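You operate a simulated robot arm through the tools that you are given. There is no shell and no other tool. Be economical: measure what you need, move in short steps, check, and stop when the job is done.

You are at the controls of a simulated two-armed robot. One attempt, no reset.

JOB
Fetch the yellow separator plate and stand it on top of the white bung. Then take the red no-go gauge and put it in the inside of the scrap tray. Then put the plain core on the top of the grey gauge bench away on the top of the core bench. Then take the white magazine on the top of the film bench and put it away on the reel cart tray. Then put the purple pad on the deck of the empty small pallet. Then put the hand wrapper on the grey sheet. Then put the gold seal on the deck of the empty small pallet away on the packing shelf top. Then turn the limit dial to 45 degrees. Do these in the order given. Set down upright: yellow separator plate, white magazine, purple pad.
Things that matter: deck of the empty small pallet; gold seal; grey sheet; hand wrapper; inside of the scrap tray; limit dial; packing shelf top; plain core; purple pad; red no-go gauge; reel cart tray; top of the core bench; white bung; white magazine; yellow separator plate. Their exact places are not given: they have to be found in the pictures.

Only the result counts: the job must be done as asked and must still hold three seconds after the hand-in. Knocking over, shifting, dropping, spilling or breaking anything else fails it. Lids that push on must go on centred and level and be pressed home; caps that screw on are set level and turned clockwise until they are tight. Flat cloth is picked up by pressing the open fingertips on it (5 to 10 N) and closing them slowly along it; thin cloth reads only 2 to 8 mm in the jaws.

ROBOT AND FRAMES
Two 7-joint arms with fingered hands on one trunk, on a base that drives. Base frame: it is fixed to the floor where the robot stands at the start and does not move with it; the origin is under the middle of the robot, x ahead of it, y to its left, z up. Readings come in m, rad, newtons and seconds.
The left shoulder is at the start at [0.07, 0.145, 1.137], the right one opposite. Places, roughly: deck of the empty small pallet [0.8, 5, 0.8]; gold seal (5x4x3 cm) [0.7, 4.9, 0.9]; grey sheet [0.5, 6.25, 0.75]; hand wrapper (10x10x23 cm) [0.8, 4.2, 0.9]; inside of the scrap tray (20x27 cm) [0.52, -0.68, 0.88]; limit dial [-2.2, 4.3, 0.4]; packing shelf top [0, -4.9, 0.9]; plain core (7x6x15 cm) [0.7, -1.2, 1]; purple pad (9x6x7 cm) [0.7, 3.9, 0.8]; red no-go gauge [0.5, 0.5, 1]; reel cart tray [-2, -4.7, 0.8]; top of the core bench [-5.6, 10.8, 0.9]; white bung (6x6x4 cm) [0.6, -0.3, 0.9]; white magazine (4x4x7 cm) [0.8, 4, 0.8]; yellow separator plate (3x5x9 cm) [0.5, -0.2, 0.9]. Payload 3.5 kg a hand.
The TCP of each hand is the grasp point between the finger pads, 0.025 m short of the fingertips. In the tool frame z runs along the fingers and y along their closing line. Largest opening 0.088 m; the body of the gripper starts 0.029 m behind the TCP. The gripper is a hand of 4 fingers: y runs from the thumb to the fingers, the wrist lies at [-0.013, -0.097, -0.162] in the tool frame.
Orientation is that of the tool frame in the base frame, as a unit quaternion [x, y, z, w]. With the fingers straight down and the wrist toward the robot, the tool's x, y and z point along [0, 1, 0], [1, 0, 0] and [0, 0, -1] of the base frame.

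CONTROLS
- The arms move only by the tool move_arm. It takes "left_deltas", "right_deltas" or both (then of equal length, played together; a hand with none holds still); each is a list of rows, each a list of 6 numbers: the turn, a rotation vector about the tool's x, y, z in units of 4 degrees (1.0 is 4 degrees), then the shift along the tool's x, y, z in units of 20 mm (1.0 is 20 mm). In form: [[rx, ry, rz, dx, dy, dz], ...]. A call has 1 to 12 rows; each row shifts and turns the commanded pose from where the row before left it, along the tool's axes as they then stand. A call with a number of a shift or a turn outside -1 to 1 is refused whole. A row lasts 0.2 s, in which the tool goes at most 0.05 m and 0.15 rad; a call with a longer step from one row to the next is refused whole. A pose out of reach is approached as far as the arm can. The call stops where the force on the tool passes 40 N (or 10 N more than at its start, if that is more) or the arm is blocked; 0.2 s more then pass. In this call time passes only in rows, and 0.2 s behind the last. The reply holds the time, the measured pose of the TCP, the force on the tool along the base axes, the opening and the grip force, in the units named above and with some noise, with the torque about the TCP (base axes, N m) and any sound that the robot's microphone picked up.
- Cameras (640 x 400 px; columns grow to the right, rows downward): "scene" is now at [0.1368, -0.008, 1.4536]; the picture's right is [-0.10, -0.99, 0.00], its down [-0.59, 0.06, -0.80] and it looks along [0.80, -0.08, -0.60] (base axes); focal length 252 px, centre (320, 200). "left" rides on the left gripper at [-0.064, -0.083, -0.098] in its tool frame; the picture's right is [-0.62, -0.37, 0.69], its down [0.71, -0.63, 0.30] and it looks along [0.32, 0.68, 0.65] (tool axes); focal length 265 px, centre (320, 200). "right" rides on the right gripper at [0.064, -0.083, -0.098] in its tool frame; the picture's right is [-0.62, 0.37, -0.69], its down [-0.71, -0.63, 0.30] and it looks along [-0.32, 0.68, 0.65] (tool axes); focal length 265 px, centre (320, 200).
- capture(camera): a new picture of that camera. The clock stands still meanwhile.
- raise_lower(by): slides the trunk up (or, below 0, down) by that many m; the arms and the scene camera ride with it, the base frame stays. It gives what a move gives, with no picture.
- roll_base(legs): drives the robot by 1 to 6 legs, each [ahead, left, turn to the left] in m, m and rad, along the robot's own axes; the way and the turn of a leg run together, so that a leg with both is an arc; at most 1.5 m and 3.142 rad a leg. The arms and the cameras ride along, it lands a little off, and it stops where it bumps. It gives what a move gives.
- move_fingers(index, middle, ring, thumb_bend, thumb_turn, hand): sets how far each is bent, from 0 (flat) to 1 (curled in); at 0.3 the hand is open as for a grip, at 0.7 the pads meet at the TCP. One left out holds its place. A second passes; each finger stops where it meets its share of the squeeze, and holds until it gets a number again. It is the only way to open and close the hand. It gives what a move gives, with no picture; readings hold the bend of each and the force on the fingers (four entries, about 0 where the hand has none), thumb and palm. thumb_turn goes from beside the hand (0) to across from the fingers (1), as for a grip.
- turn_head(pan, tilt): turns the head with the scene camera to pan (to the left, within 1.501 rad either way) and tilt (down, from -0.506 to 1.204), counted from straight ahead of the robot. It gives what a move gives.
- locate(camera, pixels): for up to 12 pixels [column, row] of the newest picture of that camera ("zoom" is the newest enlarged one), the place [x, y, z] in the base frame of the surface seen there, good to about 0.003 m. The clock stands still meanwhile.
- zoom(camera, box): a new picture of the part [left, top, right, bottom] of that camera's present view, enlarged. The clock stands still meanwhile.
- close_job(): hands the job in; it is judged then, once.

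Work in short steps. Measure before you move; look again where a grasp or a placing could have gone wrong, and mend it. You have 145 turns and 190 pictures in all, those below and enlarged ones among them. Open the grippers and draw the arms clear of the work before you hand the job in, unless the task says otherwise; then end with one line.

The tools are called after "Call:" as name(argument=value, ...) on one line, values as JSON. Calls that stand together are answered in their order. move_arm: Moves the arms, as the interface text tells. Its arguments: {"type":"object","properties":{"left_deltas":{"type":"array","items":{"type":"array","items":{"type":"number"}}},"right_deltas":{"type":"array","items":{"type":"array","items":{"type":"number"}}}},"required":[]} The other tools are called the same way: raise_lower (by) slides the trunk up or down; move_fingers (index, middle, ring, thumb_bend, thumb_turn, hand) moves the fingers one by one; roll_base (legs) drives the base; turn_head (pan, tilt) turns the head that bears the scene camera; capture (camera) takes a picture; locate (camera, pixels) gives the place of the surface under pixels of a picture; zoom (camera, box) takes an enlarged picture of a part of a camera's view; close_job () hands the job in.

At the start:

```text
time_s: 0.0
left_tool_pos: [0.5, 0.0814, 1.1944]
left_ee_rot: [0.707, 0.707, 0.0, 0.0]
left_wrist_force: [0.1, -0.2, -0.2]
left_ft_torque: [-0.02, -0.04, 0.02]
left_gripper_width: 0.0875
left_gripper_force: 0.1
left_shape: jaw
left_bend: [0.3, 0.3, 0.3, 0.3, 0.98]
left_finger forces: [0.0, 0.0, 0.0, 0.0, 0.1, 0.0]
right_tool_pos: [0.4269, -0.3801, 1.1724]
right_ee_rot: [0.707, 0.707, 0.001, 0.0]
right_wrist_force: [-1.0, -0.1, 0.7]
right_ft_torque: [0.0, -0.03, 0.01]
right_gripper_width: 0.0877
right_gripper_force: 0.0
right_shape: jaw
right_bend: [0.3, 0.3, 0.3, 0.3, 0.98]
right_finger forces: [0.1, 0.0, 0.0, 0.1, 0.0, 0.0]
trunk travel left (down, up): [-0.7, 0.14]
robot x, y, heading: [0.001, -0.0003, 0.003]
head pan, tilt: [-0.101, 0.641]
```

scene: 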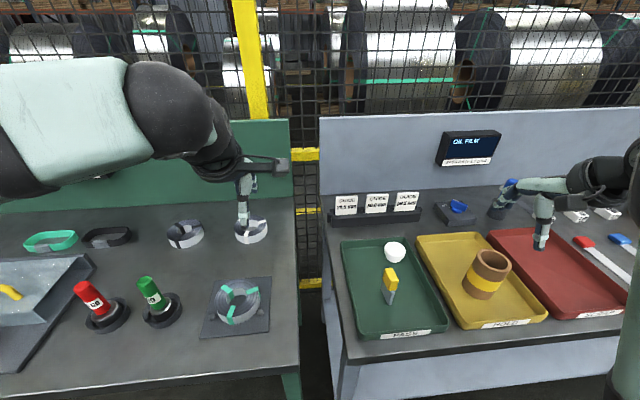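
right: 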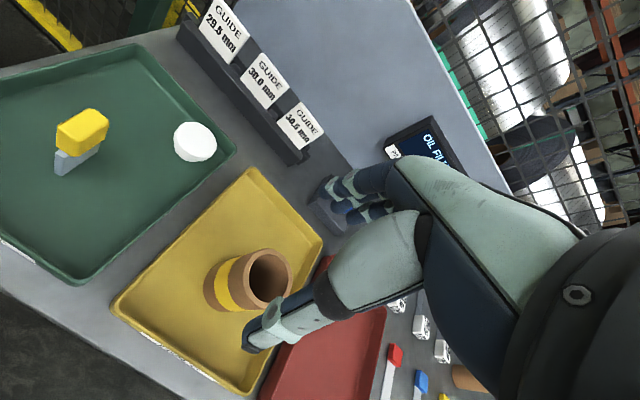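
left: 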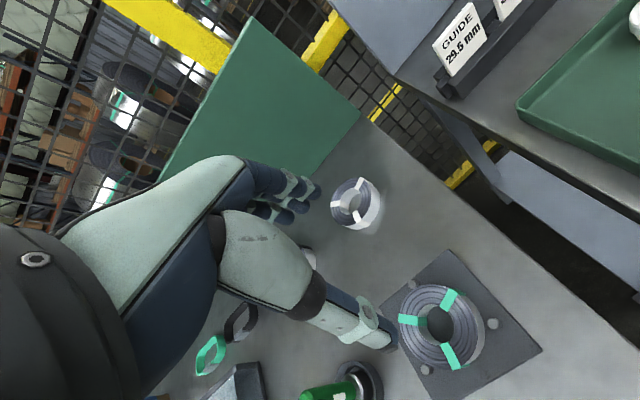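

The scene shows the yellow plate around (390,285) and the white bung at (394,251). I'll measure them with zoom.

Call:
zoom(camera="scene", box=[340, 220, 460, 340])

Call:
locate(camera="scene", pixels=[[394, 244], [394, 252], [392, 275], [388, 285], [388, 302], [370, 310], [480, 254], [500, 260], [105, 300], [95, 285], [540, 285], [420, 320]])

Call:
zoom(camera="right", box=[20, 80, 240, 220])

```text
3.33 times, centred on (400, 280) of scene
```

zoom: 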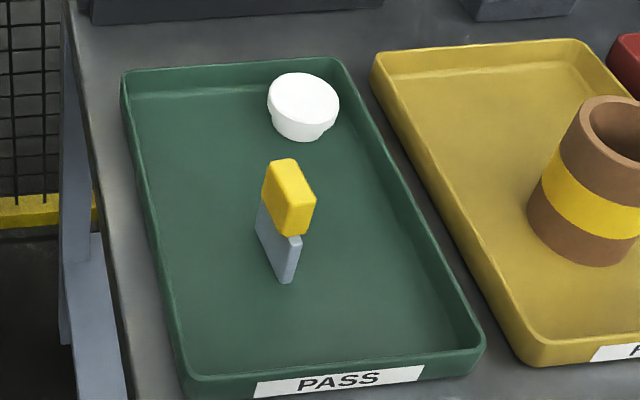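

```text
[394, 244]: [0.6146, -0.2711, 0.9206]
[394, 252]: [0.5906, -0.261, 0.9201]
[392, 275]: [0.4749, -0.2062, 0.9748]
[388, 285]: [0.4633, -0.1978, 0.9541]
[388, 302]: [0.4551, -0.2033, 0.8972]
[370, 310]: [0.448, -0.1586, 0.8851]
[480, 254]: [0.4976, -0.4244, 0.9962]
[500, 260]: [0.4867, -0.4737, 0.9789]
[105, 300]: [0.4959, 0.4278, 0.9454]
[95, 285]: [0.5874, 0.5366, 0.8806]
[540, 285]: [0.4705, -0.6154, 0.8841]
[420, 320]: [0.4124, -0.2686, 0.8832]
```

```text
2.86 times, centred on (130, 150) of right
```

zoom: 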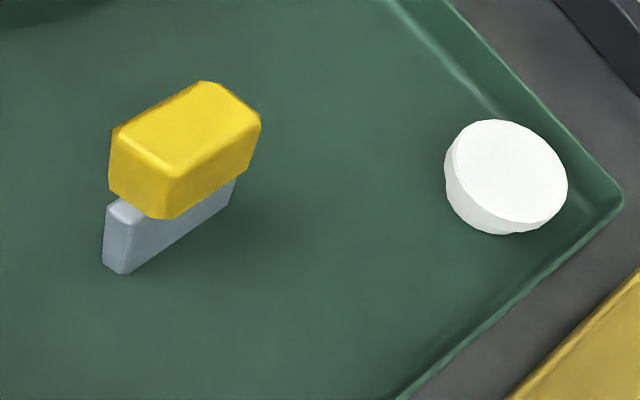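

Get handle corners and bung rim from the zoom.

Call:
locate(camera="zoom", pixels=[[122, 132], [205, 88], [252, 118], [170, 160], [185, 125], [460, 150], [500, 125], [555, 175], [515, 215], [507, 170], [125, 265], [140, 190]])

Call:
zoom(camera="scene", box=[0, 200, 320, 400])

```text
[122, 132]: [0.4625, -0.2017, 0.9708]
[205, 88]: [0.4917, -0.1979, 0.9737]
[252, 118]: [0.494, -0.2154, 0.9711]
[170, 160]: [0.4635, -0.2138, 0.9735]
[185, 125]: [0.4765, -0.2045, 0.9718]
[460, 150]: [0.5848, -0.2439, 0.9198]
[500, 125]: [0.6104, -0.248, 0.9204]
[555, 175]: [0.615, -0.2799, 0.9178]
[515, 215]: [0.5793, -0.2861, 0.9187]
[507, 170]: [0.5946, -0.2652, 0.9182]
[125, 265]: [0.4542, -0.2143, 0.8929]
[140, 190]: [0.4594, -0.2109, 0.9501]
```

```text
2.00 times, centred on (160, 300) of scene
```

zoom: 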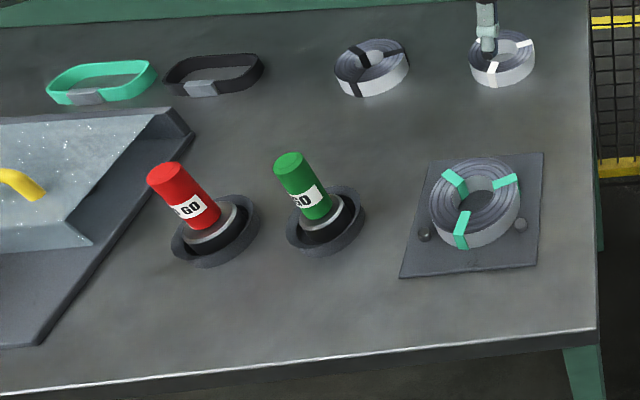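

Plate handle centre ≈ (0.477,-0.207), top z 0.973, long side along x; bung top centre ≈ (0.597,-0.265, 0.92). I move the right hand above the plate, default orientation.

Call:
move_arm(right_deltas=[[0, 0, 0, 0.865, 0.25, 0.5], [0, 0, 0, 0.865, 0.25, 0.5], [0, 0, 0, 0.865, 0.25, 0.5], [0, 0, 0, 0.865, 0.25, 0.5], [0, 0, 0, 0.865, 0.25, 0.5], [0, 0, 0, 0.865, 0.25, 0.5], [0, 0, 0, 0.865, 0.25, 0.5], [0, 0, 0, 0.865, 0.25, 0.5], [0, 0, 0, 0.865, 0.25, 0.5], [0, 0, 0, 0.865, 0.25, 0.5]])

Call:
capture(camera="right")

Call:
capture(camera="scene")

```text
time_s: 2.2
left_tool_pos: [0.4986, 0.0829, 1.1954]
left_ee_rot: [0.707, 0.707, 0.0, 0.0]
left_wrist_force: [0.3, -0.3, 0.4]
left_ft_torque: [0.03, -0.01, 0.0]
left_gripper_width: 0.0878
left_gripper_force: 0.0
left_shape: jaw
left_bend: [0.3, 0.3, 0.3, 0.3, 0.98]
left_finger forces: [0.0, 0.0, 0.0, 0.0, 0.1, 0.0]
right_tool_pos: [0.4757, -0.2084, 1.0719]
right_ee_rot: [0.709, 0.705, 0.004, -0.006]
right_wrist_force: [-0.8, 0.4, 0.6]
right_ft_torque: [0.04, -0.03, -0.02]
right_gripper_width: 0.0876
right_gripper_force: 0.0
right_shape: jaw
right_bend: [0.3, 0.3, 0.3, 0.3, 0.98]
right_finger forces: [0.0, 0.0, 0.0, 0.0, 0.0, 0.0]
trunk travel left (down, up): [-0.7, 0.14]
robot x, y, heading: [-0.0027, 0.0005, 0.001]
head pan, tilt: [-0.101, 0.641]
```

```text
183 pictures are left
```

right: 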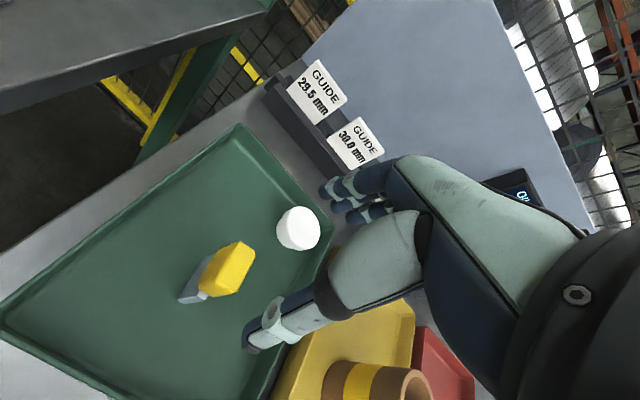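

```text
182 pictures are left
```

scene: 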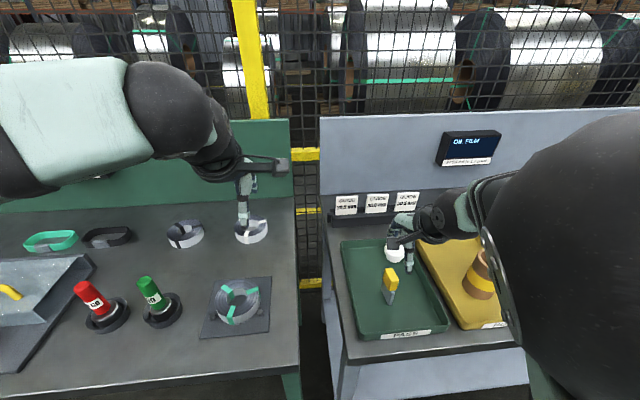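

Hand is above the handle, thumb and fingers on either side in x. Descending 0.115 m.

Call:
move_arm(right_deltas=[[0, 0, 0, 0.02, 0.02, 0.82], [0, 0, 0, 0, 0, 0.82], [0, 0, 0, 0, 0, 0.82], [0, 0, 0, 0, 0, 0.82], [0, 0, 0, 0, 0, 0.82], [0, 0, 0, 0, 0, 0.82], [0, 0, 0, 0, 0, 0.82]])

Call:
capture(camera="right")

```text
time_s: 3.8
left_tool_pos: [0.4989, 0.0801, 1.1951]
left_ee_rot: [0.707, 0.707, 0.0, 0.0]
left_wrist_force: [0.2, 0.2, 0.4]
left_ft_torque: [0.0, 0.01, 0.02]
left_gripper_width: 0.0876
left_gripper_force: 0.1
left_shape: jaw
left_bend: [0.3, 0.3, 0.3, 0.3, 0.98]
left_finger forces: [0.1, 0.1, 0.1, 0.0, 0.1, 0.0]
right_tool_pos: [0.4783, -0.2072, 0.9572]
right_ee_rot: [0.706, 0.708, -0.001, 0.0]
right_wrist_force: [0.6, 0.4, 0.0]
right_ft_torque: [0.01, 0.0, 0.0]
right_gripper_width: 0.0875
right_gripper_force: 0.1
right_shape: jaw
right_bend: [0.3, 0.3, 0.3, 0.3, 0.98]
right_finger forces: [0.0, 0.1, 0.0, 0.1, 0.0, 0.0]
trunk travel left (down, up): [-0.7, 0.14]
robot x, y, heading: [0.002, 0.0015, -0.001]
head pan, tilt: [-0.101, 0.641]
```

```text
181 pictures are left
```

right: 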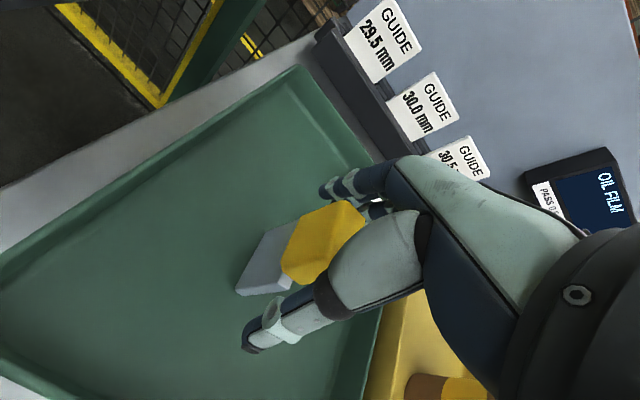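

Handle sits between thumb and fingers. Closing.

Call:
move_fingers(hand="right", index=0.7, middle=0.7, ring=0.7, thumb_bend=0.7)

Call:
capture(camera="right")

```text
time_s: 4.8
left_tool_pos: [0.4988, 0.0819, 1.196]
left_ee_rot: [0.707, 0.707, 0.0, 0.0]
left_wrist_force: [-0.7, 0.3, -0.1]
left_ft_torque: [-0.01, 0.03, 0.01]
left_gripper_width: 0.0875
left_gripper_force: 0.1
left_shape: jaw
left_bend: [0.3, 0.3, 0.3, 0.3, 0.98]
left_finger forces: [0.0, 0.1, 0.0, 0.1, 0.1, 0.1]
right_tool_pos: [0.4773, -0.2067, 0.9566]
right_ee_rot: [0.707, 0.707, 0.0, 0.0]
right_wrist_force: [0.4, 1.2, 3.7]
right_ft_torque: [0.02, -0.11, 0.03]
right_gripper_width: 0.0375
right_gripper_force: 17.2
right_shape: fingers
right_bend: [0.54, 0.59, 0.7, 0.54, 0.95]
right_finger forces: [7.9, 8.2, 0.1, 0.1, 18.0, 0.0]
trunk travel left (down, up): [-0.7, 0.14]
robot x, y, heading: [0.001, 0.0022, 0.002]
head pan, tilt: [-0.101, 0.641]
```

```text
180 pictures are left
```

right: 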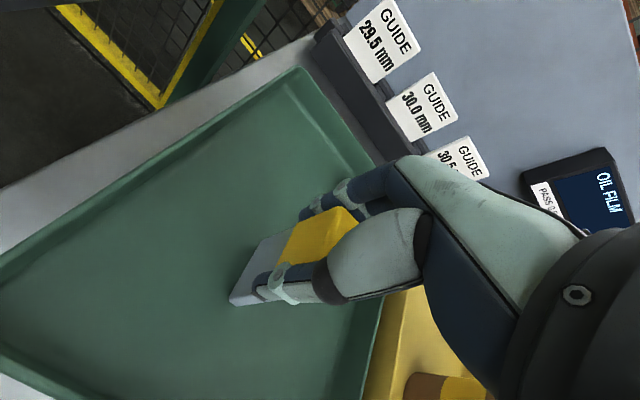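

Gripped (17 N). Lift 6 cm and check.

Call:
move_arm(right_deltas=[[0, 0, 0, 0, 0, -0.5], [0, 0, 0, 0, 0, -0.8], [0, 0, 0, 0, 0, -0.8], [0, 0, 0, 0, 0, -0.8]])

Call:
capture(camera="right")

Call:
zoom(camera="scene", box=[340, 200, 460, 320])

```text
time_s: 5.8
left_tool_pos: [0.4973, 0.0808, 1.1951]
left_ee_rot: [0.708, 0.706, 0.001, 0.002]
left_wrist_force: [-0.2, -0.1, -0.5]
left_ft_torque: [0.01, 0.0, -0.01]
left_gripper_width: 0.0876
left_gripper_force: 0.1
left_shape: jaw
left_bend: [0.3, 0.3, 0.3, 0.3, 0.98]
left_finger forces: [0.0, 0.0, 0.0, 0.1, 0.1, 0.1]
right_tool_pos: [0.4754, -0.2071, 1.0152]
right_ee_rot: [0.707, 0.707, -0.001, 0.0]
right_wrist_force: [0.3, -0.3, -1.5]
right_ft_torque: [-0.02, -0.02, -0.01]
right_gripper_width: 0.0331
right_gripper_force: 14.5
right_shape: fingers
right_bend: [0.57, 0.6, 0.7, 0.55, 0.95]
right_finger forces: [7.5, 7.3, 0.0, 0.0, 14.4, 0.0]
trunk travel left (down, up): [-0.7, 0.14]
robot x, y, heading: [-0.0023, 0.0035, -0.003]
head pan, tilt: [-0.101, 0.641]
```

```text
179 pictures are left
```

right: 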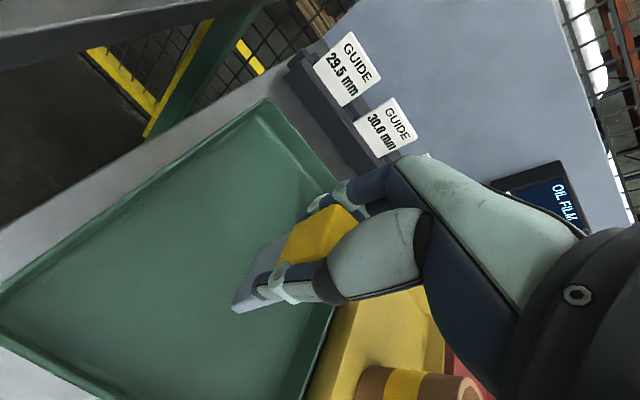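

```text
3.33 times, centred on (400, 260) of scene
```

zoom: 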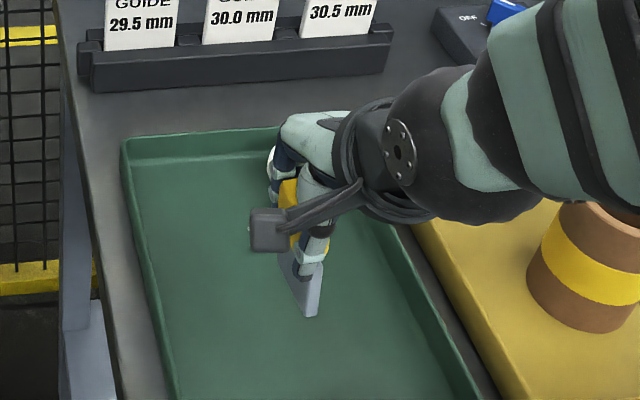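

Check the held plate's tilt by locating its visible points.

Call:
locate(camera="right", pixels=[[238, 306], [262, 300], [280, 240], [262, 252], [250, 280], [292, 250], [318, 235], [335, 210], [312, 216], [348, 212]])

Call:
locate(camera="zoom", pixels=[[308, 313], [318, 280], [296, 290], [285, 195]])

```text
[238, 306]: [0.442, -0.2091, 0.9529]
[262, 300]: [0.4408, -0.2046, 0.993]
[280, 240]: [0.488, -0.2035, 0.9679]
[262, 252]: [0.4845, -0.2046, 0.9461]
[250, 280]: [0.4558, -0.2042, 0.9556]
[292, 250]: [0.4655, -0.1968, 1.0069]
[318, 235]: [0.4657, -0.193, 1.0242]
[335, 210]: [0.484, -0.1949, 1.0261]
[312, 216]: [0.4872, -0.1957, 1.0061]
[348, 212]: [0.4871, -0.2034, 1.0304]
```

```text
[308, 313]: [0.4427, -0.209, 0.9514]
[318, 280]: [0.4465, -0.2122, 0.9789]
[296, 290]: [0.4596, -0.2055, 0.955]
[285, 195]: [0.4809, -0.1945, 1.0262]
```

Call:
zoom(camera="right", box=[210, 170, 370, 330])

```text
2.50 times, centred on (290, 250) of right
```

zoom: 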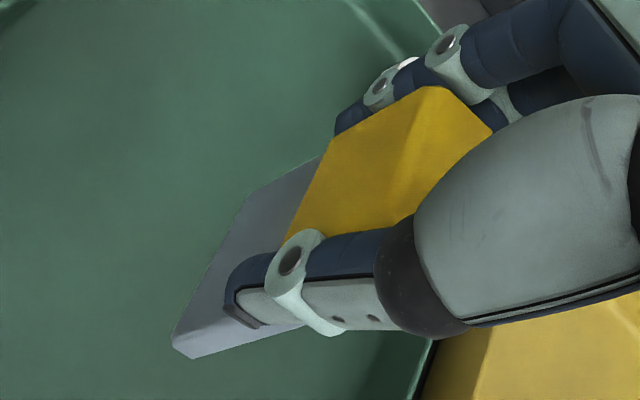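

Call:
locate(camera="zoom", pixels=[[178, 335], [190, 312], [220, 250], [250, 200], [320, 160], [300, 170], [290, 230], [335, 150], [385, 115], [420, 95], [355, 200], [400, 205]])

```text
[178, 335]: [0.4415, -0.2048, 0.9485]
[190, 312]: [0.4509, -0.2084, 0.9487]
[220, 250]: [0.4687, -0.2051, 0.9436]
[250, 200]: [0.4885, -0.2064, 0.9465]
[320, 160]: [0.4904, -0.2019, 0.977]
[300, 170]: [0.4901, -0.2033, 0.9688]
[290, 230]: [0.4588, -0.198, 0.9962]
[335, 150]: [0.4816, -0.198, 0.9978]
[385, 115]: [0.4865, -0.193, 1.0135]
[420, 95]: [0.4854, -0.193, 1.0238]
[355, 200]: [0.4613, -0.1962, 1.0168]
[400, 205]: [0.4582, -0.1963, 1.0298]
```

Plate tilted ~3–4° in the grip. I carry it over the bung (bottom ≈0.946 vs bung top 0.919), raising a little, and correct the tilt at the end.

Call:
move_arm(right_deltas=[[0, 0, 0, 0, 0, -0.6], [0, 0, 0, -0.372, 0.8, 0], [0, 0, 0, -0.372, 0.8, 0], [0, 0, 0, -0.372, 0.8, 0], [0, 0, 0, -0.372, 0.8, 0], [0, 0, 0, -0.372, 0.8, 0], [0, 0, 0, -0.372, 0.8, 0], [0, 0, 0, -0.372, 0.8, 0], [0, 0, 0, -0.372, 0.8, 0], [-0.9, 0.8, 0, 0, 0, 0]])

Call:
zoom(camera="right", box=[190, 150, 390, 350])

Call:
locate(camera="zoom", pixels=[[178, 335], [190, 312], [220, 250], [250, 200], [280, 190], [260, 240], [290, 250], [335, 180], [200, 260], [220, 150]])

Call:
zoom(camera="scene", box=[340, 180, 460, 300])

```text
time_s: 8.0
left_tool_pos: [0.4981, 0.0795, 1.1967]
left_ee_rot: [0.708, 0.707, 0.001, 0.0]
left_wrist_force: [0.2, -1.1, -0.1]
left_ft_torque: [0.0, 0.0, -0.02]
left_gripper_width: 0.0879
left_gripper_force: 0.0
left_shape: jaw
left_bend: [0.3, 0.3, 0.3, 0.3, 0.98]
left_finger forces: [0.0, 0.1, 0.0, 0.0, 0.0, 0.0]
right_tool_pos: [0.6054, -0.2673, 1.0283]
right_ee_rot: [0.706, 0.706, 0.043, 0.002]
right_wrist_force: [0.6, 0.1, -0.6]
right_ft_torque: [-0.03, 0.03, 0.03]
right_gripper_width: 0.0332
right_gripper_force: 14.9
right_shape: fingers
right_bend: [0.57, 0.6, 0.7, 0.55, 0.95]
right_finger forces: [7.3, 7.4, 0.0, 0.0, 14.4, 0.0]
trunk travel left (down, up): [-0.7, 0.14]
robot x, y, heading: [0.0001, 0.0033, -0.002]
head pan, tilt: [-0.101, 0.641]
```

```text
2.00 times, centred on (290, 250) of right
```

zoom: 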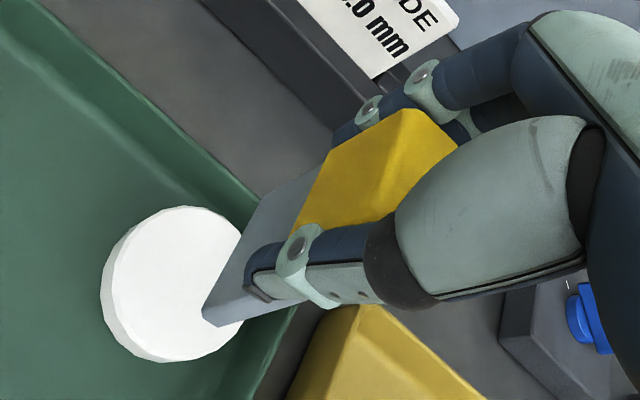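

```text
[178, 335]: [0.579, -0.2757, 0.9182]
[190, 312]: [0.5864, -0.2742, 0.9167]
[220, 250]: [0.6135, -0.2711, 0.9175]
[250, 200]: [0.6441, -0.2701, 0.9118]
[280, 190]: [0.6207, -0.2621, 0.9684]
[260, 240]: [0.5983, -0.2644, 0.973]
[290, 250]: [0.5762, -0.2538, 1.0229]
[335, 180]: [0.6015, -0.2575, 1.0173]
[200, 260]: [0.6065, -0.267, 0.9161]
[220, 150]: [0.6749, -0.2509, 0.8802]
```

```text
3.33 times, centred on (400, 240) of scene
```

zoom: 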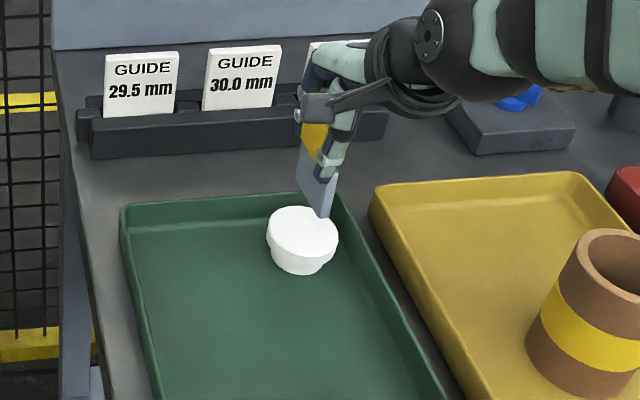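

Measure plate bottom edge, back edge and bung centre in a finer zoom.

Call:
zoom(camera="right", box=[230, 190, 350, 320])

```text
3.08 times, centred on (290, 255) of right
```

zoom: 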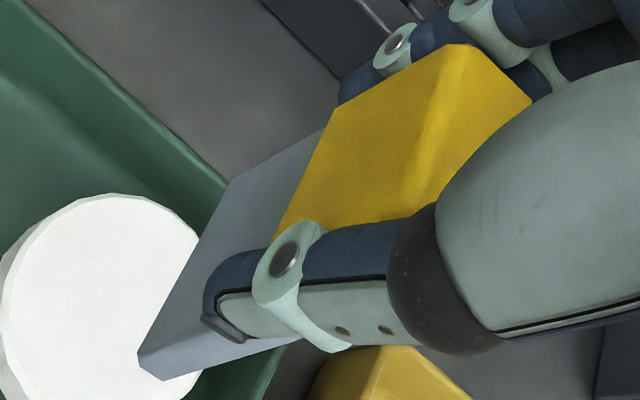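

Call:
locate(camera="zoom", pixels=[[144, 352], [180, 285], [205, 240], [230, 187], [270, 160], [315, 140], [165, 372], [230, 360], [280, 225], [335, 115], [455, 52], [350, 190]])

```text
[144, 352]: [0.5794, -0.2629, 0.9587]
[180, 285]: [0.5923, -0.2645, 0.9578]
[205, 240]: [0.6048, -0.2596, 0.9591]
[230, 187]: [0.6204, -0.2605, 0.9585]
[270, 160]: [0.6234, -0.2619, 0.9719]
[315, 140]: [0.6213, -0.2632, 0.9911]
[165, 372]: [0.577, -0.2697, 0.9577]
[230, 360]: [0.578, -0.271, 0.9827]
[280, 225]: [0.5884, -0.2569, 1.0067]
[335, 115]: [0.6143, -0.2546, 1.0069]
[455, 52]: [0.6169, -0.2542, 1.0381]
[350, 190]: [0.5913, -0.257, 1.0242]
```

Plate is now plumb, bottom level at z 0.958, centre (0.600,-0.266). Descend 36 mm with slight compensation, then touch gently.

Call:
move_arm(right_deltas=[[0, 0, 0, -0.02, -0.09, 0.6], [0, 0, 0, -0.02, -0.09, 0.6], [0, 0, 0, -0.02, -0.09, 0.55], [0, 0, 0, 0, 0, 0.1], [0, 0, 0, 0, 0, 0]])

Call:
zoom(camera="right", box=[210, 190, 350, 340])

Call:
zoom(camera="scene", box=[360, 210, 440, 280])

```text
time_s: 9.2
left_tool_pos: [0.4979, 0.082, 1.1967]
left_ee_rot: [0.707, 0.707, 0.001, 0.001]
left_wrist_force: [0.5, -0.1, 1.0]
left_ft_torque: [-0.02, 0.0, 0.01]
left_gripper_width: 0.0876
left_gripper_force: 0.1
left_shape: jaw
left_bend: [0.3, 0.3, 0.3, 0.3, 0.98]
left_finger forces: [0.1, 0.0, 0.0, 0.0, 0.0, 0.0]
right_tool_pos: [0.6019, -0.2656, 0.9922]
right_ee_rot: [0.707, 0.706, 0.044, 0.004]
right_wrist_force: [0.3, 0.4, 10.2]
right_ft_torque: [0.02, -0.16, -0.01]
right_gripper_width: 0.033
right_gripper_force: 18.1
right_shape: fingers
right_bend: [0.57, 0.6, 0.7, 0.55, 0.95]
right_finger forces: [12.0, 8.0, 0.0, 0.0, 15.9, 0.0]
trunk travel left (down, up): [-0.7, 0.14]
robot x, y, heading: [-0.0012, 0.0014, 0.0]
head pan, tilt: [-0.101, 0.641]
```

```text
2.67 times, centred on (280, 265) of right
```

zoom: 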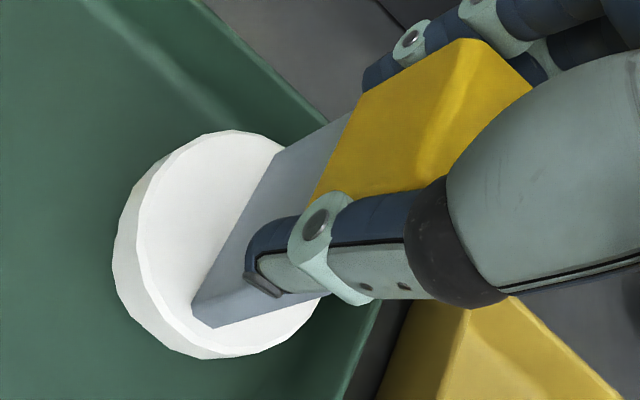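

```text
5.71 times, centred on (400, 245) of scene
```

zoom: 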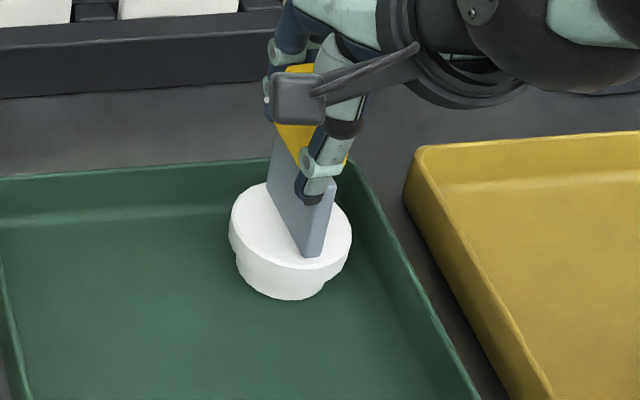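

Contact at 10 N, plumb and centred. Relieve slightly and open gently.

Call:
move_arm(right_deltas=[[0, 0, 0, 0, 0, -0.03], [0, 0, 0, 0, 0, 0]])

Call:
move_fingers(hand="right", index=0.47, middle=0.47, ring=0.47, thumb_bend=0.45)

Call:
move_fingers(hand="right", index=0.3, middle=0.3, ring=0.3, thumb_bend=0.3)

Call:
zoom(camera="scene", box=[360, 210, 440, 280])

Call:
zoom(camera="right", box=[210, 160, 370, 340])

```text
time_s: 9.8
left_tool_pos: [0.4979, 0.0818, 1.1963]
left_ee_rot: [0.707, 0.707, 0.001, 0.002]
left_wrist_force: [-0.4, -0.2, 1.0]
left_ft_torque: [-0.02, -0.05, 0.0]
left_gripper_width: 0.0881
left_gripper_force: 0.1
left_shape: jaw
left_bend: [0.3, 0.3, 0.3, 0.3, 0.98]
left_finger forces: [0.0, 0.0, 0.0, 0.0, 0.1, 0.0]
right_tool_pos: [0.6029, -0.2646, 0.9919]
right_ee_rot: [0.706, 0.706, 0.043, 0.004]
right_wrist_force: [0.5, -0.8, 11.0]
right_ft_torque: [0.04, -0.24, 0.02]
right_gripper_width: 0.0329
right_gripper_force: 18.4
right_shape: fingers
right_bend: [0.57, 0.6, 0.7, 0.55, 0.95]
right_finger forces: [12.8, 8.5, 0.0, 0.1, 15.6, 0.0]
trunk travel left (down, up): [-0.7, 0.14]
robot x, y, heading: [0.0009, -0.0006, -0.0]
head pan, tilt: [-0.101, 0.641]
```

```text
time_s: 10.8
left_tool_pos: [0.4985, 0.082, 1.1944]
left_ee_rot: [0.707, 0.707, 0.001, 0.0]
left_wrist_force: [-0.2, -0.6, 0.1]
left_ft_torque: [-0.02, 0.02, -0.02]
left_gripper_width: 0.0874
left_gripper_force: 0.1
left_shape: jaw
left_bend: [0.3, 0.3, 0.3, 0.3, 0.98]
left_finger forces: [0.0, 0.0, 0.0, 0.0, 0.1, 0.1]
right_tool_pos: [0.6018, -0.2661, 0.9909]
right_ee_rot: [0.707, 0.706, 0.041, 0.002]
right_wrist_force: [0.1, -1.1, -1.0]
right_ft_torque: [0.0, 0.03, -0.01]
right_gripper_width: 0.0503
right_gripper_force: 0.5
right_shape: fingers
right_bend: [0.47, 0.47, 0.47, 0.45, 0.97]
right_finger forces: [0.0, 0.0, 0.0, 0.0, 0.1, 0.0]
trunk travel left (down, up): [-0.7, 0.14]
robot x, y, heading: [0.0004, -0.0, 0.001]
head pan, tilt: [-0.101, 0.641]
```

```text
time_s: 11.8
left_tool_pos: [0.4986, 0.0821, 1.196]
left_ee_rot: [0.707, 0.708, 0.0, 0.0]
left_wrist_force: [0.0, 0.0, -0.6]
left_ft_torque: [0.0, -0.03, 0.01]
left_gripper_width: 0.0877
left_gripper_force: 0.0
left_shape: jaw
left_bend: [0.3, 0.3, 0.3, 0.3, 0.98]
left_finger forces: [0.0, 0.0, 0.1, 0.0, 0.0, 0.1]
right_tool_pos: [0.6024, -0.2656, 0.9913]
right_ee_rot: [0.707, 0.706, 0.041, 0.002]
right_wrist_force: [0.4, 0.2, -0.6]
right_ft_torque: [0.01, 0.0, -0.01]
right_gripper_width: 0.0842
right_gripper_force: 0.0
right_shape: fingers
right_bend: [0.3, 0.3, 0.3, 0.3, 0.97]
right_finger forces: [0.1, 0.1, 0.0, 0.0, 0.1, 0.0]
trunk travel left (down, up): [-0.7, 0.14]
robot x, y, heading: [-0.001, 0.0015, 0.001]
head pan, tilt: [-0.101, 0.641]
```

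```text
5.71 times, centred on (400, 245) of scene
```

zoom: 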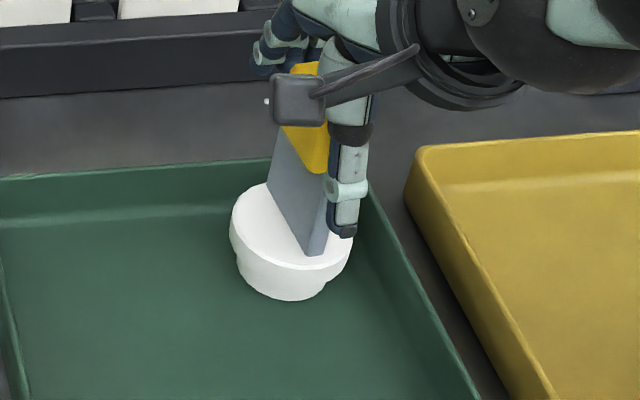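

```text
2.22 times, centred on (290, 250) of right
```

zoom: 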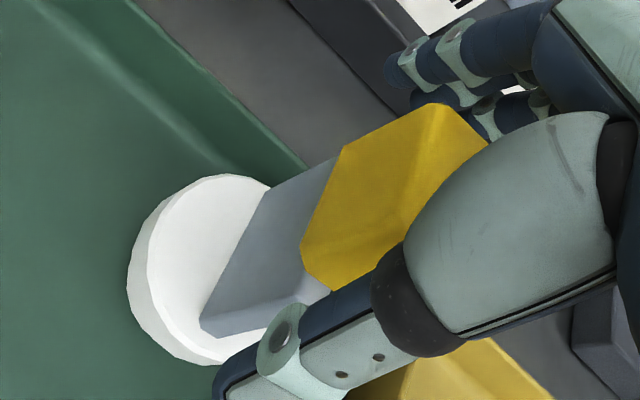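

Plate stands freely on the bung. Raise the right hand straight up, untilt, and take a close look at the red gauge.

Call:
move_arm(right_deltas=[[0, 0, 0, 0.03, 0.03, -0.5], [0, 0, 0, 0.05, 0.06, -0.9], [0, 0, 0, 0.05, 0.06, -0.9], [0, 0, 0, 0.05, 0.06, -0.9], [0, 0, 0, 0.05, 0.06, -0.9], [0, 0, 0, 0.05, 0.06, -0.9], [0, 0, 0, 0.05, 0.06, -0.9], [0, 0, 0, 0.05, 0.06, -0.9], [0, 0, 0, 0.05, 0.06, -0.9], [0.9, -0.8, 0, -0.5, -1, 0], [0, 0, 0, -0.5, -1, 0], [0, 0, 0, -0.5, -1, 0]])

Call:
turn_head(pan=0.5, tilt=0.7)

Call:
capture(camera="scene")

Call:
capture(camera="right")

```text
time_s: 14.4
left_tool_pos: [0.4981, 0.0809, 1.1953]
left_ee_rot: [0.707, 0.707, 0.001, 0.001]
left_wrist_force: [0.1, 0.3, 0.8]
left_ft_torque: [0.01, 0.02, 0.0]
left_gripper_width: 0.0877
left_gripper_force: 0.1
left_shape: jaw
left_bend: [0.3, 0.3, 0.3, 0.3, 0.98]
left_finger forces: [0.0, 0.1, 0.0, 0.1, 0.1, 0.0]
right_tool_pos: [0.5435, -0.2969, 1.1434]
right_ee_rot: [0.707, 0.707, 0.001, 0.0]
right_wrist_force: [1.1, 1.0, -0.1]
right_ft_torque: [0.01, -0.02, 0.05]
right_gripper_width: 0.0848
right_gripper_force: 0.0
right_shape: fingers
right_bend: [0.3, 0.3, 0.3, 0.3, 0.97]
right_finger forces: [0.0, 0.0, 0.0, 0.0, 0.0, 0.0]
trunk travel left (down, up): [-0.7, 0.14]
robot x, y, heading: [-0.0002, 0.0016, -0.003]
head pan, tilt: [-0.101, 0.641]
```

```text
time_s: 15.4
left_tool_pos: [0.4991, 0.0825, 1.1946]
left_ee_rot: [0.707, 0.708, 0.0, 0.001]
left_wrist_force: [0.1, 1.2, -0.2]
left_ft_torque: [0.0, -0.01, 0.01]
left_gripper_width: 0.0875
left_gripper_force: 0.0
left_shape: jaw
left_bend: [0.3, 0.3, 0.3, 0.3, 0.98]
left_finger forces: [0.1, 0.0, 0.0, 0.1, 0.1, 0.0]
right_tool_pos: [0.544, -0.2975, 1.1441]
right_ee_rot: [0.707, 0.707, 0.001, 0.0]
right_wrist_force: [-0.6, -0.3, 0.0]
right_ft_torque: [0.01, -0.03, 0.03]
right_gripper_width: 0.0845
right_gripper_force: 0.1
right_shape: fingers
right_bend: [0.3, 0.3, 0.3, 0.3, 0.97]
right_finger forces: [0.0, 0.0, 0.0, 0.0, 0.1, 0.0]
trunk travel left (down, up): [-0.7, 0.14]
robot x, y, heading: [-0.0007, 0.001, -0.001]
head pan, tilt: [0.499, 0.7]
```

```text
169 pictures are left
```

scene: 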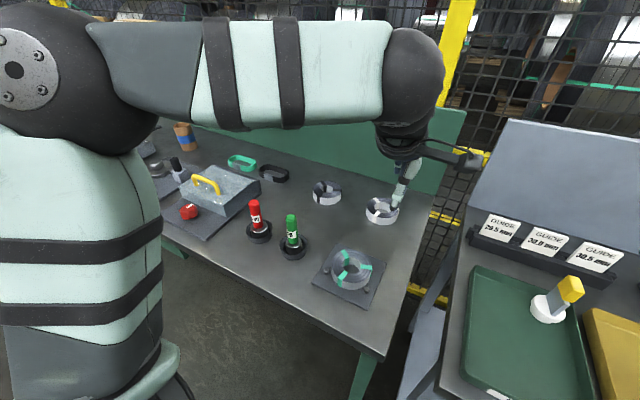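

```text
168 pictures are left
```

right: 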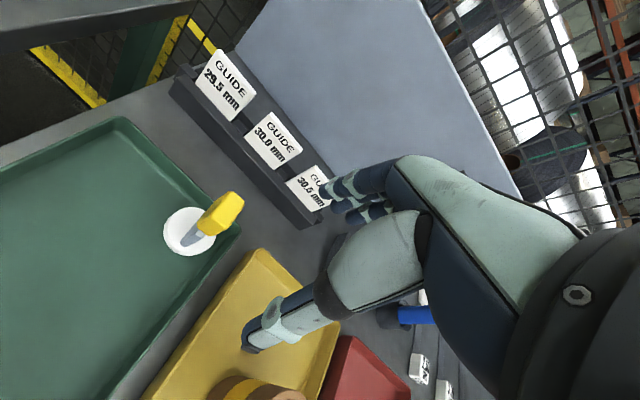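

Call:
zoom(camera="scene", box=[215, 170, 325, 270])

Call:
locate(camera="zoom", pixels=[[235, 125], [235, 165], [240, 230], [250, 270], [230, 285], [210, 255], [290, 235], [420, 185], [430, 240], [430, 300], [130, 150], [100, 180]])

```text
4.00 times, centred on (270, 220) of scene
```

zoom: 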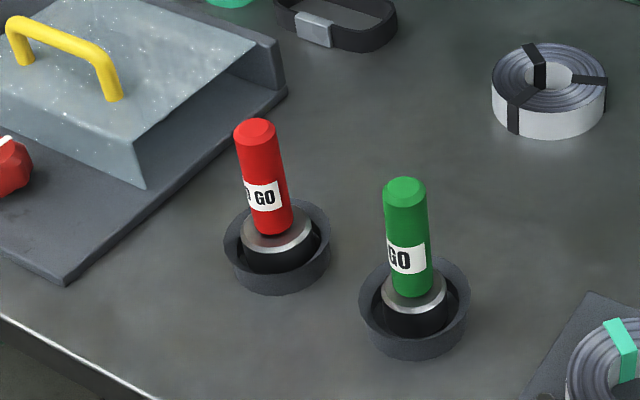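

```text
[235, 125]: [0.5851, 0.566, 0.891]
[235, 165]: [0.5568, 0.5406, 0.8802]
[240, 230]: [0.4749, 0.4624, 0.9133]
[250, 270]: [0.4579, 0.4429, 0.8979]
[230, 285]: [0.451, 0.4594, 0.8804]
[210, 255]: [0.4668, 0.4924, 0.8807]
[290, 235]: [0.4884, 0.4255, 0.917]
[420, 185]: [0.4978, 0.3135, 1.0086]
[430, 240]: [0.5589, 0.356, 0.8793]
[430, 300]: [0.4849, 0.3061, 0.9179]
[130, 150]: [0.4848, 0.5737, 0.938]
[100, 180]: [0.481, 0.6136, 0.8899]
```

Call:
locate(camera="zoom", pixels=[[258, 130], [242, 138], [272, 132], [257, 122], [258, 160], [248, 170], [275, 165], [265, 195], [272, 225], [258, 228], [288, 222], [270, 245]])

```text
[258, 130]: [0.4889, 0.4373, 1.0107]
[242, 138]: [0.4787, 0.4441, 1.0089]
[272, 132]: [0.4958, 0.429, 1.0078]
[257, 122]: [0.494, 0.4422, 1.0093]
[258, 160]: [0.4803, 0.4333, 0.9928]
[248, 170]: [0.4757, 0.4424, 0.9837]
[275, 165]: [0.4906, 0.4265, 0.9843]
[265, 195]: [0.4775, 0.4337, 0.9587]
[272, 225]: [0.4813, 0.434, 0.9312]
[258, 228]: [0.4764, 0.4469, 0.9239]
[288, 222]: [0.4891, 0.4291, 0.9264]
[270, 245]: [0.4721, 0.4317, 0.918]
```

Red handle axis ≈ (0.489,0.438), z 0.925–1.010. Move the left hand there at height.

Call:
move_arm(left_deltas=[[0, 0, 0, 1, -0.03, 0.25], [0, 0, 0, 1, -0.03, 0.25], [0, 0, 0, 1, -0.03, 0.25], [0, 0, 0, 1, -0.03, 0.25], [0, 0, 0, 1, -0.03, 0.25], [0, 0, 0, 1, -0.03, 0.25], [0, 0, 0, 1, -0.03, 0.25], [0, 0, 0, 1, -0.03, 0.25], [0, 0, 0, 1, -0.03, 0.25], [0, 0, 0, 1, -0.03, 0.25], [0, 0, 0, 1, -0.03, 0.25], [0, 0, 0, 1, -0.03, 0.25]])

Call:
move_arm(left_deltas=[[0, 0, 0, 0.97, 0, 0.2], [0, 0, 0, 0.97, 0, 0.2], [0, 0, 0, 0.97, 0, 0.2], [0, 0, 0, 0.97, 0, 0.2], [0, 0, 0, 0.97, 0, 0.2], [0, 0, 0, 0.97, 0, 0.2]])

Call:
capture(camera="left")

```text
time_s: 18.0
left_tool_pos: [0.4915, 0.3243, 1.1343]
left_ee_rot: [0.707, 0.707, 0.0, 0.001]
left_wrist_force: [0.7, -0.7, -0.2]
left_ft_torque: [0.01, -0.02, 0.05]
left_gripper_width: 0.0877
left_gripper_force: 0.1
left_shape: jaw
left_bend: [0.3, 0.3, 0.3, 0.3, 0.98]
left_finger forces: [0.1, 0.0, 0.0, 0.0, 0.0, 0.0]
right_tool_pos: [0.5435, -0.2959, 1.1433]
right_ee_rot: [0.707, 0.707, -0.001, 0.0]
right_wrist_force: [0.0, 0.9, 0.2]
right_ft_torque: [-0.05, 0.01, 0.0]
right_gripper_width: 0.0845
right_gripper_force: 0.1
right_shape: fingers
right_bend: [0.3, 0.3, 0.3, 0.3, 0.97]
right_finger forces: [0.1, 0.0, 0.1, 0.0, 0.0, 0.0]
trunk travel left (down, up): [-0.7, 0.14]
robot x, y, heading: [0.0005, -0.003, 0.004]
head pan, tilt: [0.499, 0.7]
```

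```text
time_s: 19.4
left_tool_pos: [0.4921, 0.4392, 1.1119]
left_ee_rot: [0.707, 0.707, 0.0, 0.0]
left_wrist_force: [0.8, 0.2, -0.6]
left_ft_torque: [0.02, -0.01, -0.02]
left_gripper_width: 0.0874
left_gripper_force: 0.2
left_shape: jaw
left_bend: [0.3, 0.3, 0.3, 0.3, 0.98]
left_finger forces: [0.0, 0.0, 0.0, 0.0, 0.0, 0.1]
right_tool_pos: [0.5435, -0.2969, 1.1438]
right_ee_rot: [0.707, 0.707, 0.0, 0.0]
right_wrist_force: [0.2, 0.6, 0.0]
right_ft_torque: [0.02, 0.0, 0.01]
right_gripper_width: 0.0844
right_gripper_force: 0.0
right_shape: fingers
right_bend: [0.3, 0.3, 0.3, 0.3, 0.97]
right_finger forces: [0.1, 0.0, 0.1, 0.0, 0.1, 0.1]
trunk travel left (down, up): [-0.7, 0.14]
robot x, y, heading: [0.001, -0.0021, -0.002]
head pan, tilt: [0.499, 0.7]
```

```text
166 pictures are left
```

left: 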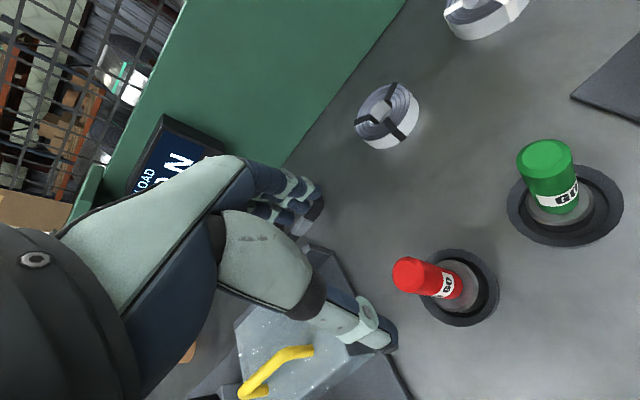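

Call:
locate(camera="left", pixels=[[408, 272], [400, 262], [412, 288], [430, 265], [430, 290]])

Call:
move_arm(left_deltas=[[0, 0, 0, -0.02, -0.1, 0.9], [0, 0, 0, 0, 0, 0.9], [0, 0, 0, 0, 0, 0.9]])

Call:
capture(camera="left")

```text
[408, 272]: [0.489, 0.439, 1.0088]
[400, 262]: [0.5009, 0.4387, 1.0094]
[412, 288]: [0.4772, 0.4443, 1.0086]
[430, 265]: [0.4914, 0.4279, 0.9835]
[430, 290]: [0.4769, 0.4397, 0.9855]
```

```text
time_s: 20.2
left_tool_pos: [0.4899, 0.4383, 1.0569]
left_ee_rot: [0.707, 0.708, 0.001, 0.0]
left_wrist_force: [0.8, -0.2, 0.2]
left_ft_torque: [0.0, -0.01, 0.0]
left_gripper_width: 0.0874
left_gripper_force: 0.2
left_shape: jaw
left_bend: [0.3, 0.3, 0.3, 0.3, 0.98]
left_finger forces: [0.0, 0.0, 0.0, 0.1, 0.1, 0.0]
right_tool_pos: [0.5437, -0.2982, 1.143]
right_ee_rot: [0.707, 0.708, 0.0, -0.001]
right_wrist_force: [-1.1, 0.4, 0.3]
right_ft_torque: [0.0, 0.03, 0.0]
right_gripper_width: 0.0842
right_gripper_force: 0.1
right_shape: fingers
right_bend: [0.3, 0.3, 0.3, 0.3, 0.97]
right_finger forces: [0.0, 0.1, 0.1, 0.1, 0.0, 0.1]
trunk travel left (down, up): [-0.7, 0.14]
robot x, y, heading: [-0.0007, -0.0008, 0.007]
head pan, tilt: [0.499, 0.7]
```

```text
165 pictures are left
```

left: 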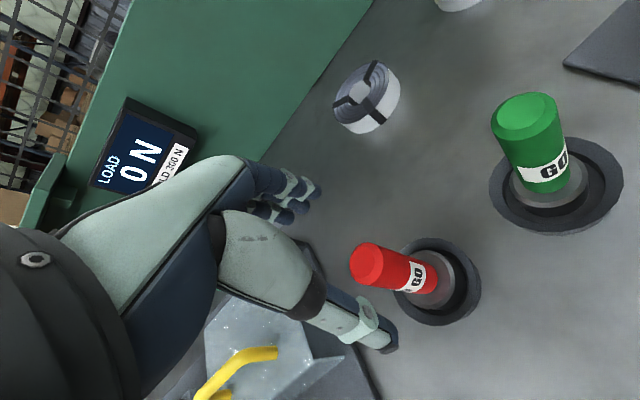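

Aligned; descend to z 0.985 and grip.

Call:
move_arm(left_deltas=[[0, 0, 0, 0, 0, 0.9], [0, 0, 0, 0, 0, 0.9], [0, 0, 0, 0, 0, 0.9], [0, 0, 0, 0, 0, 0.9]])

Call:
move_fingers(hand="left", index=0.7, middle=0.7, ring=0.7, thumb_bend=0.7)

Call:
capture(camera="left")

```text
time_s: 21.2
left_tool_pos: [0.4894, 0.4382, 0.9839]
left_ee_rot: [0.707, 0.707, 0.0, 0.0]
left_wrist_force: [-0.1, 0.0, -0.4]
left_ft_torque: [-0.02, 0.01, 0.02]
left_gripper_width: 0.0874
left_gripper_force: 0.0
left_shape: jaw
left_bend: [0.3, 0.3, 0.3, 0.3, 0.98]
left_finger forces: [0.1, 0.1, 0.0, 0.1, 0.0, 0.0]
right_tool_pos: [0.5452, -0.2964, 1.143]
right_ee_rot: [0.707, 0.707, 0.0, 0.0]
right_wrist_force: [0.2, -0.5, -0.9]
right_ft_torque: [0.01, 0.0, -0.03]
right_gripper_width: 0.0845
right_gripper_force: 0.1
right_shape: fingers
right_bend: [0.3, 0.3, 0.3, 0.3, 0.97]
right_finger forces: [0.0, 0.0, 0.0, 0.1, 0.0, 0.0]
trunk travel left (down, up): [-0.7, 0.14]
robot x, y, heading: [0.0006, 0.0005, -0.002]
head pan, tilt: [0.499, 0.7]
```

```text
time_s: 22.2
left_tool_pos: [0.4896, 0.439, 0.986]
left_ee_rot: [0.707, 0.707, -0.001, 0.0]
left_wrist_force: [1.3, 0.3, -0.2]
left_ft_torque: [0.02, -0.03, -0.03]
left_gripper_width: 0.0166
left_gripper_force: 8.4
left_shape: fingers
left_bend: [0.63, 0.64, 0.7, 0.61, 0.96]
left_finger forces: [3.4, 5.4, 0.0, 0.0, 6.9, 0.1]
right_tool_pos: [0.5453, -0.2977, 1.1424]
right_ee_rot: [0.707, 0.707, 0.0, -0.001]
right_wrist_force: [-0.2, 0.2, 1.5]
right_ft_torque: [-0.02, 0.0, 0.0]
right_gripper_width: 0.0844
right_gripper_force: 0.0
right_shape: fingers
right_bend: [0.3, 0.3, 0.3, 0.3, 0.97]
right_finger forces: [0.0, 0.0, 0.0, 0.1, 0.0, 0.1]
trunk travel left (down, up): [-0.7, 0.14]
robot x, y, heading: [0.0008, 0.0011, 0.004]
head pan, tilt: [0.499, 0.7]
```

```text
164 pictures are left
```

left: 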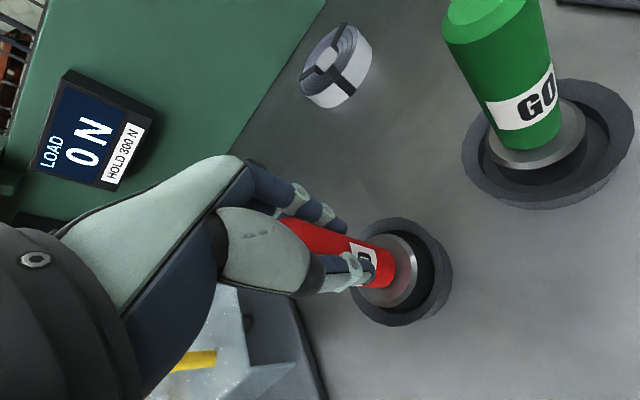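

Grip is light (8 N); tighten a little, then lift.

Call:
move_fingers(hand="left", index=0.85, middle=0.85, thumb_bend=0.8)

Call:
move_arm(left_deltas=[[0, 0, 0, 0, 0, -0.4], [0, 0, 0, 0, 0, -0.8], [0, 0, 0, 0, 0, -1], [0, 0, 0, 0, 0, -1], [0, 0, 0, 0, 0, -1], [0, 0, 0, 0, 0, -1], [0, 0, 0, 0, 0, -1], [0, 0, 0, 0, 0, -1], [0, 0, 0, 0, 0, -1]])

Call:
capture(camera="left")

Call:
capture(camera="scene")

```text
time_s: 23.2
left_tool_pos: [0.49, 0.438, 0.9843]
left_ee_rot: [0.707, 0.707, 0.001, 0.0]
left_wrist_force: [1.4, -0.1, 0.5]
left_ft_torque: [0.04, -0.07, -0.01]
left_gripper_width: 0.0149
left_gripper_force: 15.1
left_shape: fingers
left_bend: [0.72, 0.64, 0.7, 0.61, 0.95]
left_finger forces: [7.2, 8.7, 0.0, 0.0, 13.7, 0.0]
right_tool_pos: [0.5437, -0.296, 1.1444]
right_ee_rot: [0.707, 0.707, -0.001, -0.001]
right_wrist_force: [0.2, -0.7, -0.2]
right_ft_torque: [-0.03, 0.02, 0.0]
right_gripper_width: 0.0845
right_gripper_force: 0.0
right_shape: fingers
right_bend: [0.3, 0.3, 0.3, 0.3, 0.97]
right_finger forces: [0.1, 0.0, 0.1, 0.1, 0.0, 0.0]
trunk travel left (down, up): [-0.7, 0.14]
robot x, y, heading: [0.0017, -0.0012, -0.003]
head pan, tilt: [0.499, 0.7]
```

```text
time_s: 25.2
left_tool_pos: [0.4897, 0.4379, 1.1502]
left_ee_rot: [0.707, 0.707, -0.001, -0.001]
left_wrist_force: [-0.4, 0.0, -4.3]
left_ft_torque: [-0.01, -0.05, -0.01]
left_gripper_width: 0.0145
left_gripper_force: 14.2
left_shape: fingers
left_bend: [0.72, 0.65, 0.7, 0.61, 0.95]
left_finger forces: [6.9, 8.0, 0.0, 0.0, 13.4, 0.0]
right_tool_pos: [0.5439, -0.2991, 1.1428]
right_ee_rot: [0.707, 0.707, -0.001, 0.0]
right_wrist_force: [0.3, -0.9, 0.5]
right_ft_torque: [-0.01, -0.03, 0.01]
right_gripper_width: 0.0847
right_gripper_force: 0.0
right_shape: fingers
right_bend: [0.3, 0.3, 0.3, 0.3, 0.97]
right_finger forces: [0.0, 0.0, 0.0, 0.1, 0.0, 0.0]
trunk travel left (down, up): [-0.7, 0.14]
robot x, y, heading: [0.0024, -0.0005, 0.001]
head pan, tilt: [0.499, 0.7]
```

```text
163 pictures are left
```

left: 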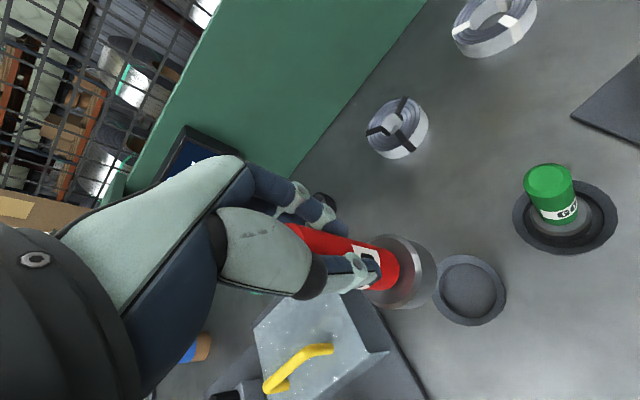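

```text
162 pictures are left
```

scene: 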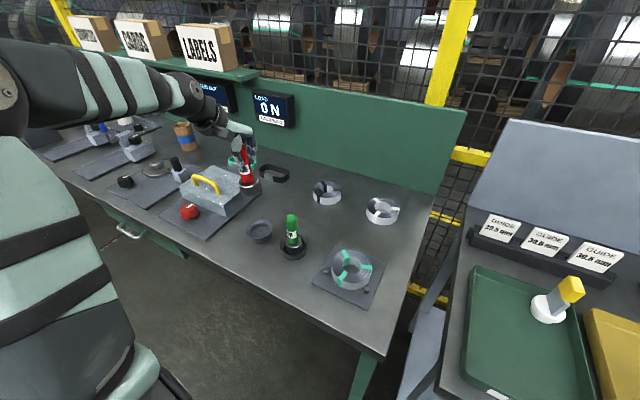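

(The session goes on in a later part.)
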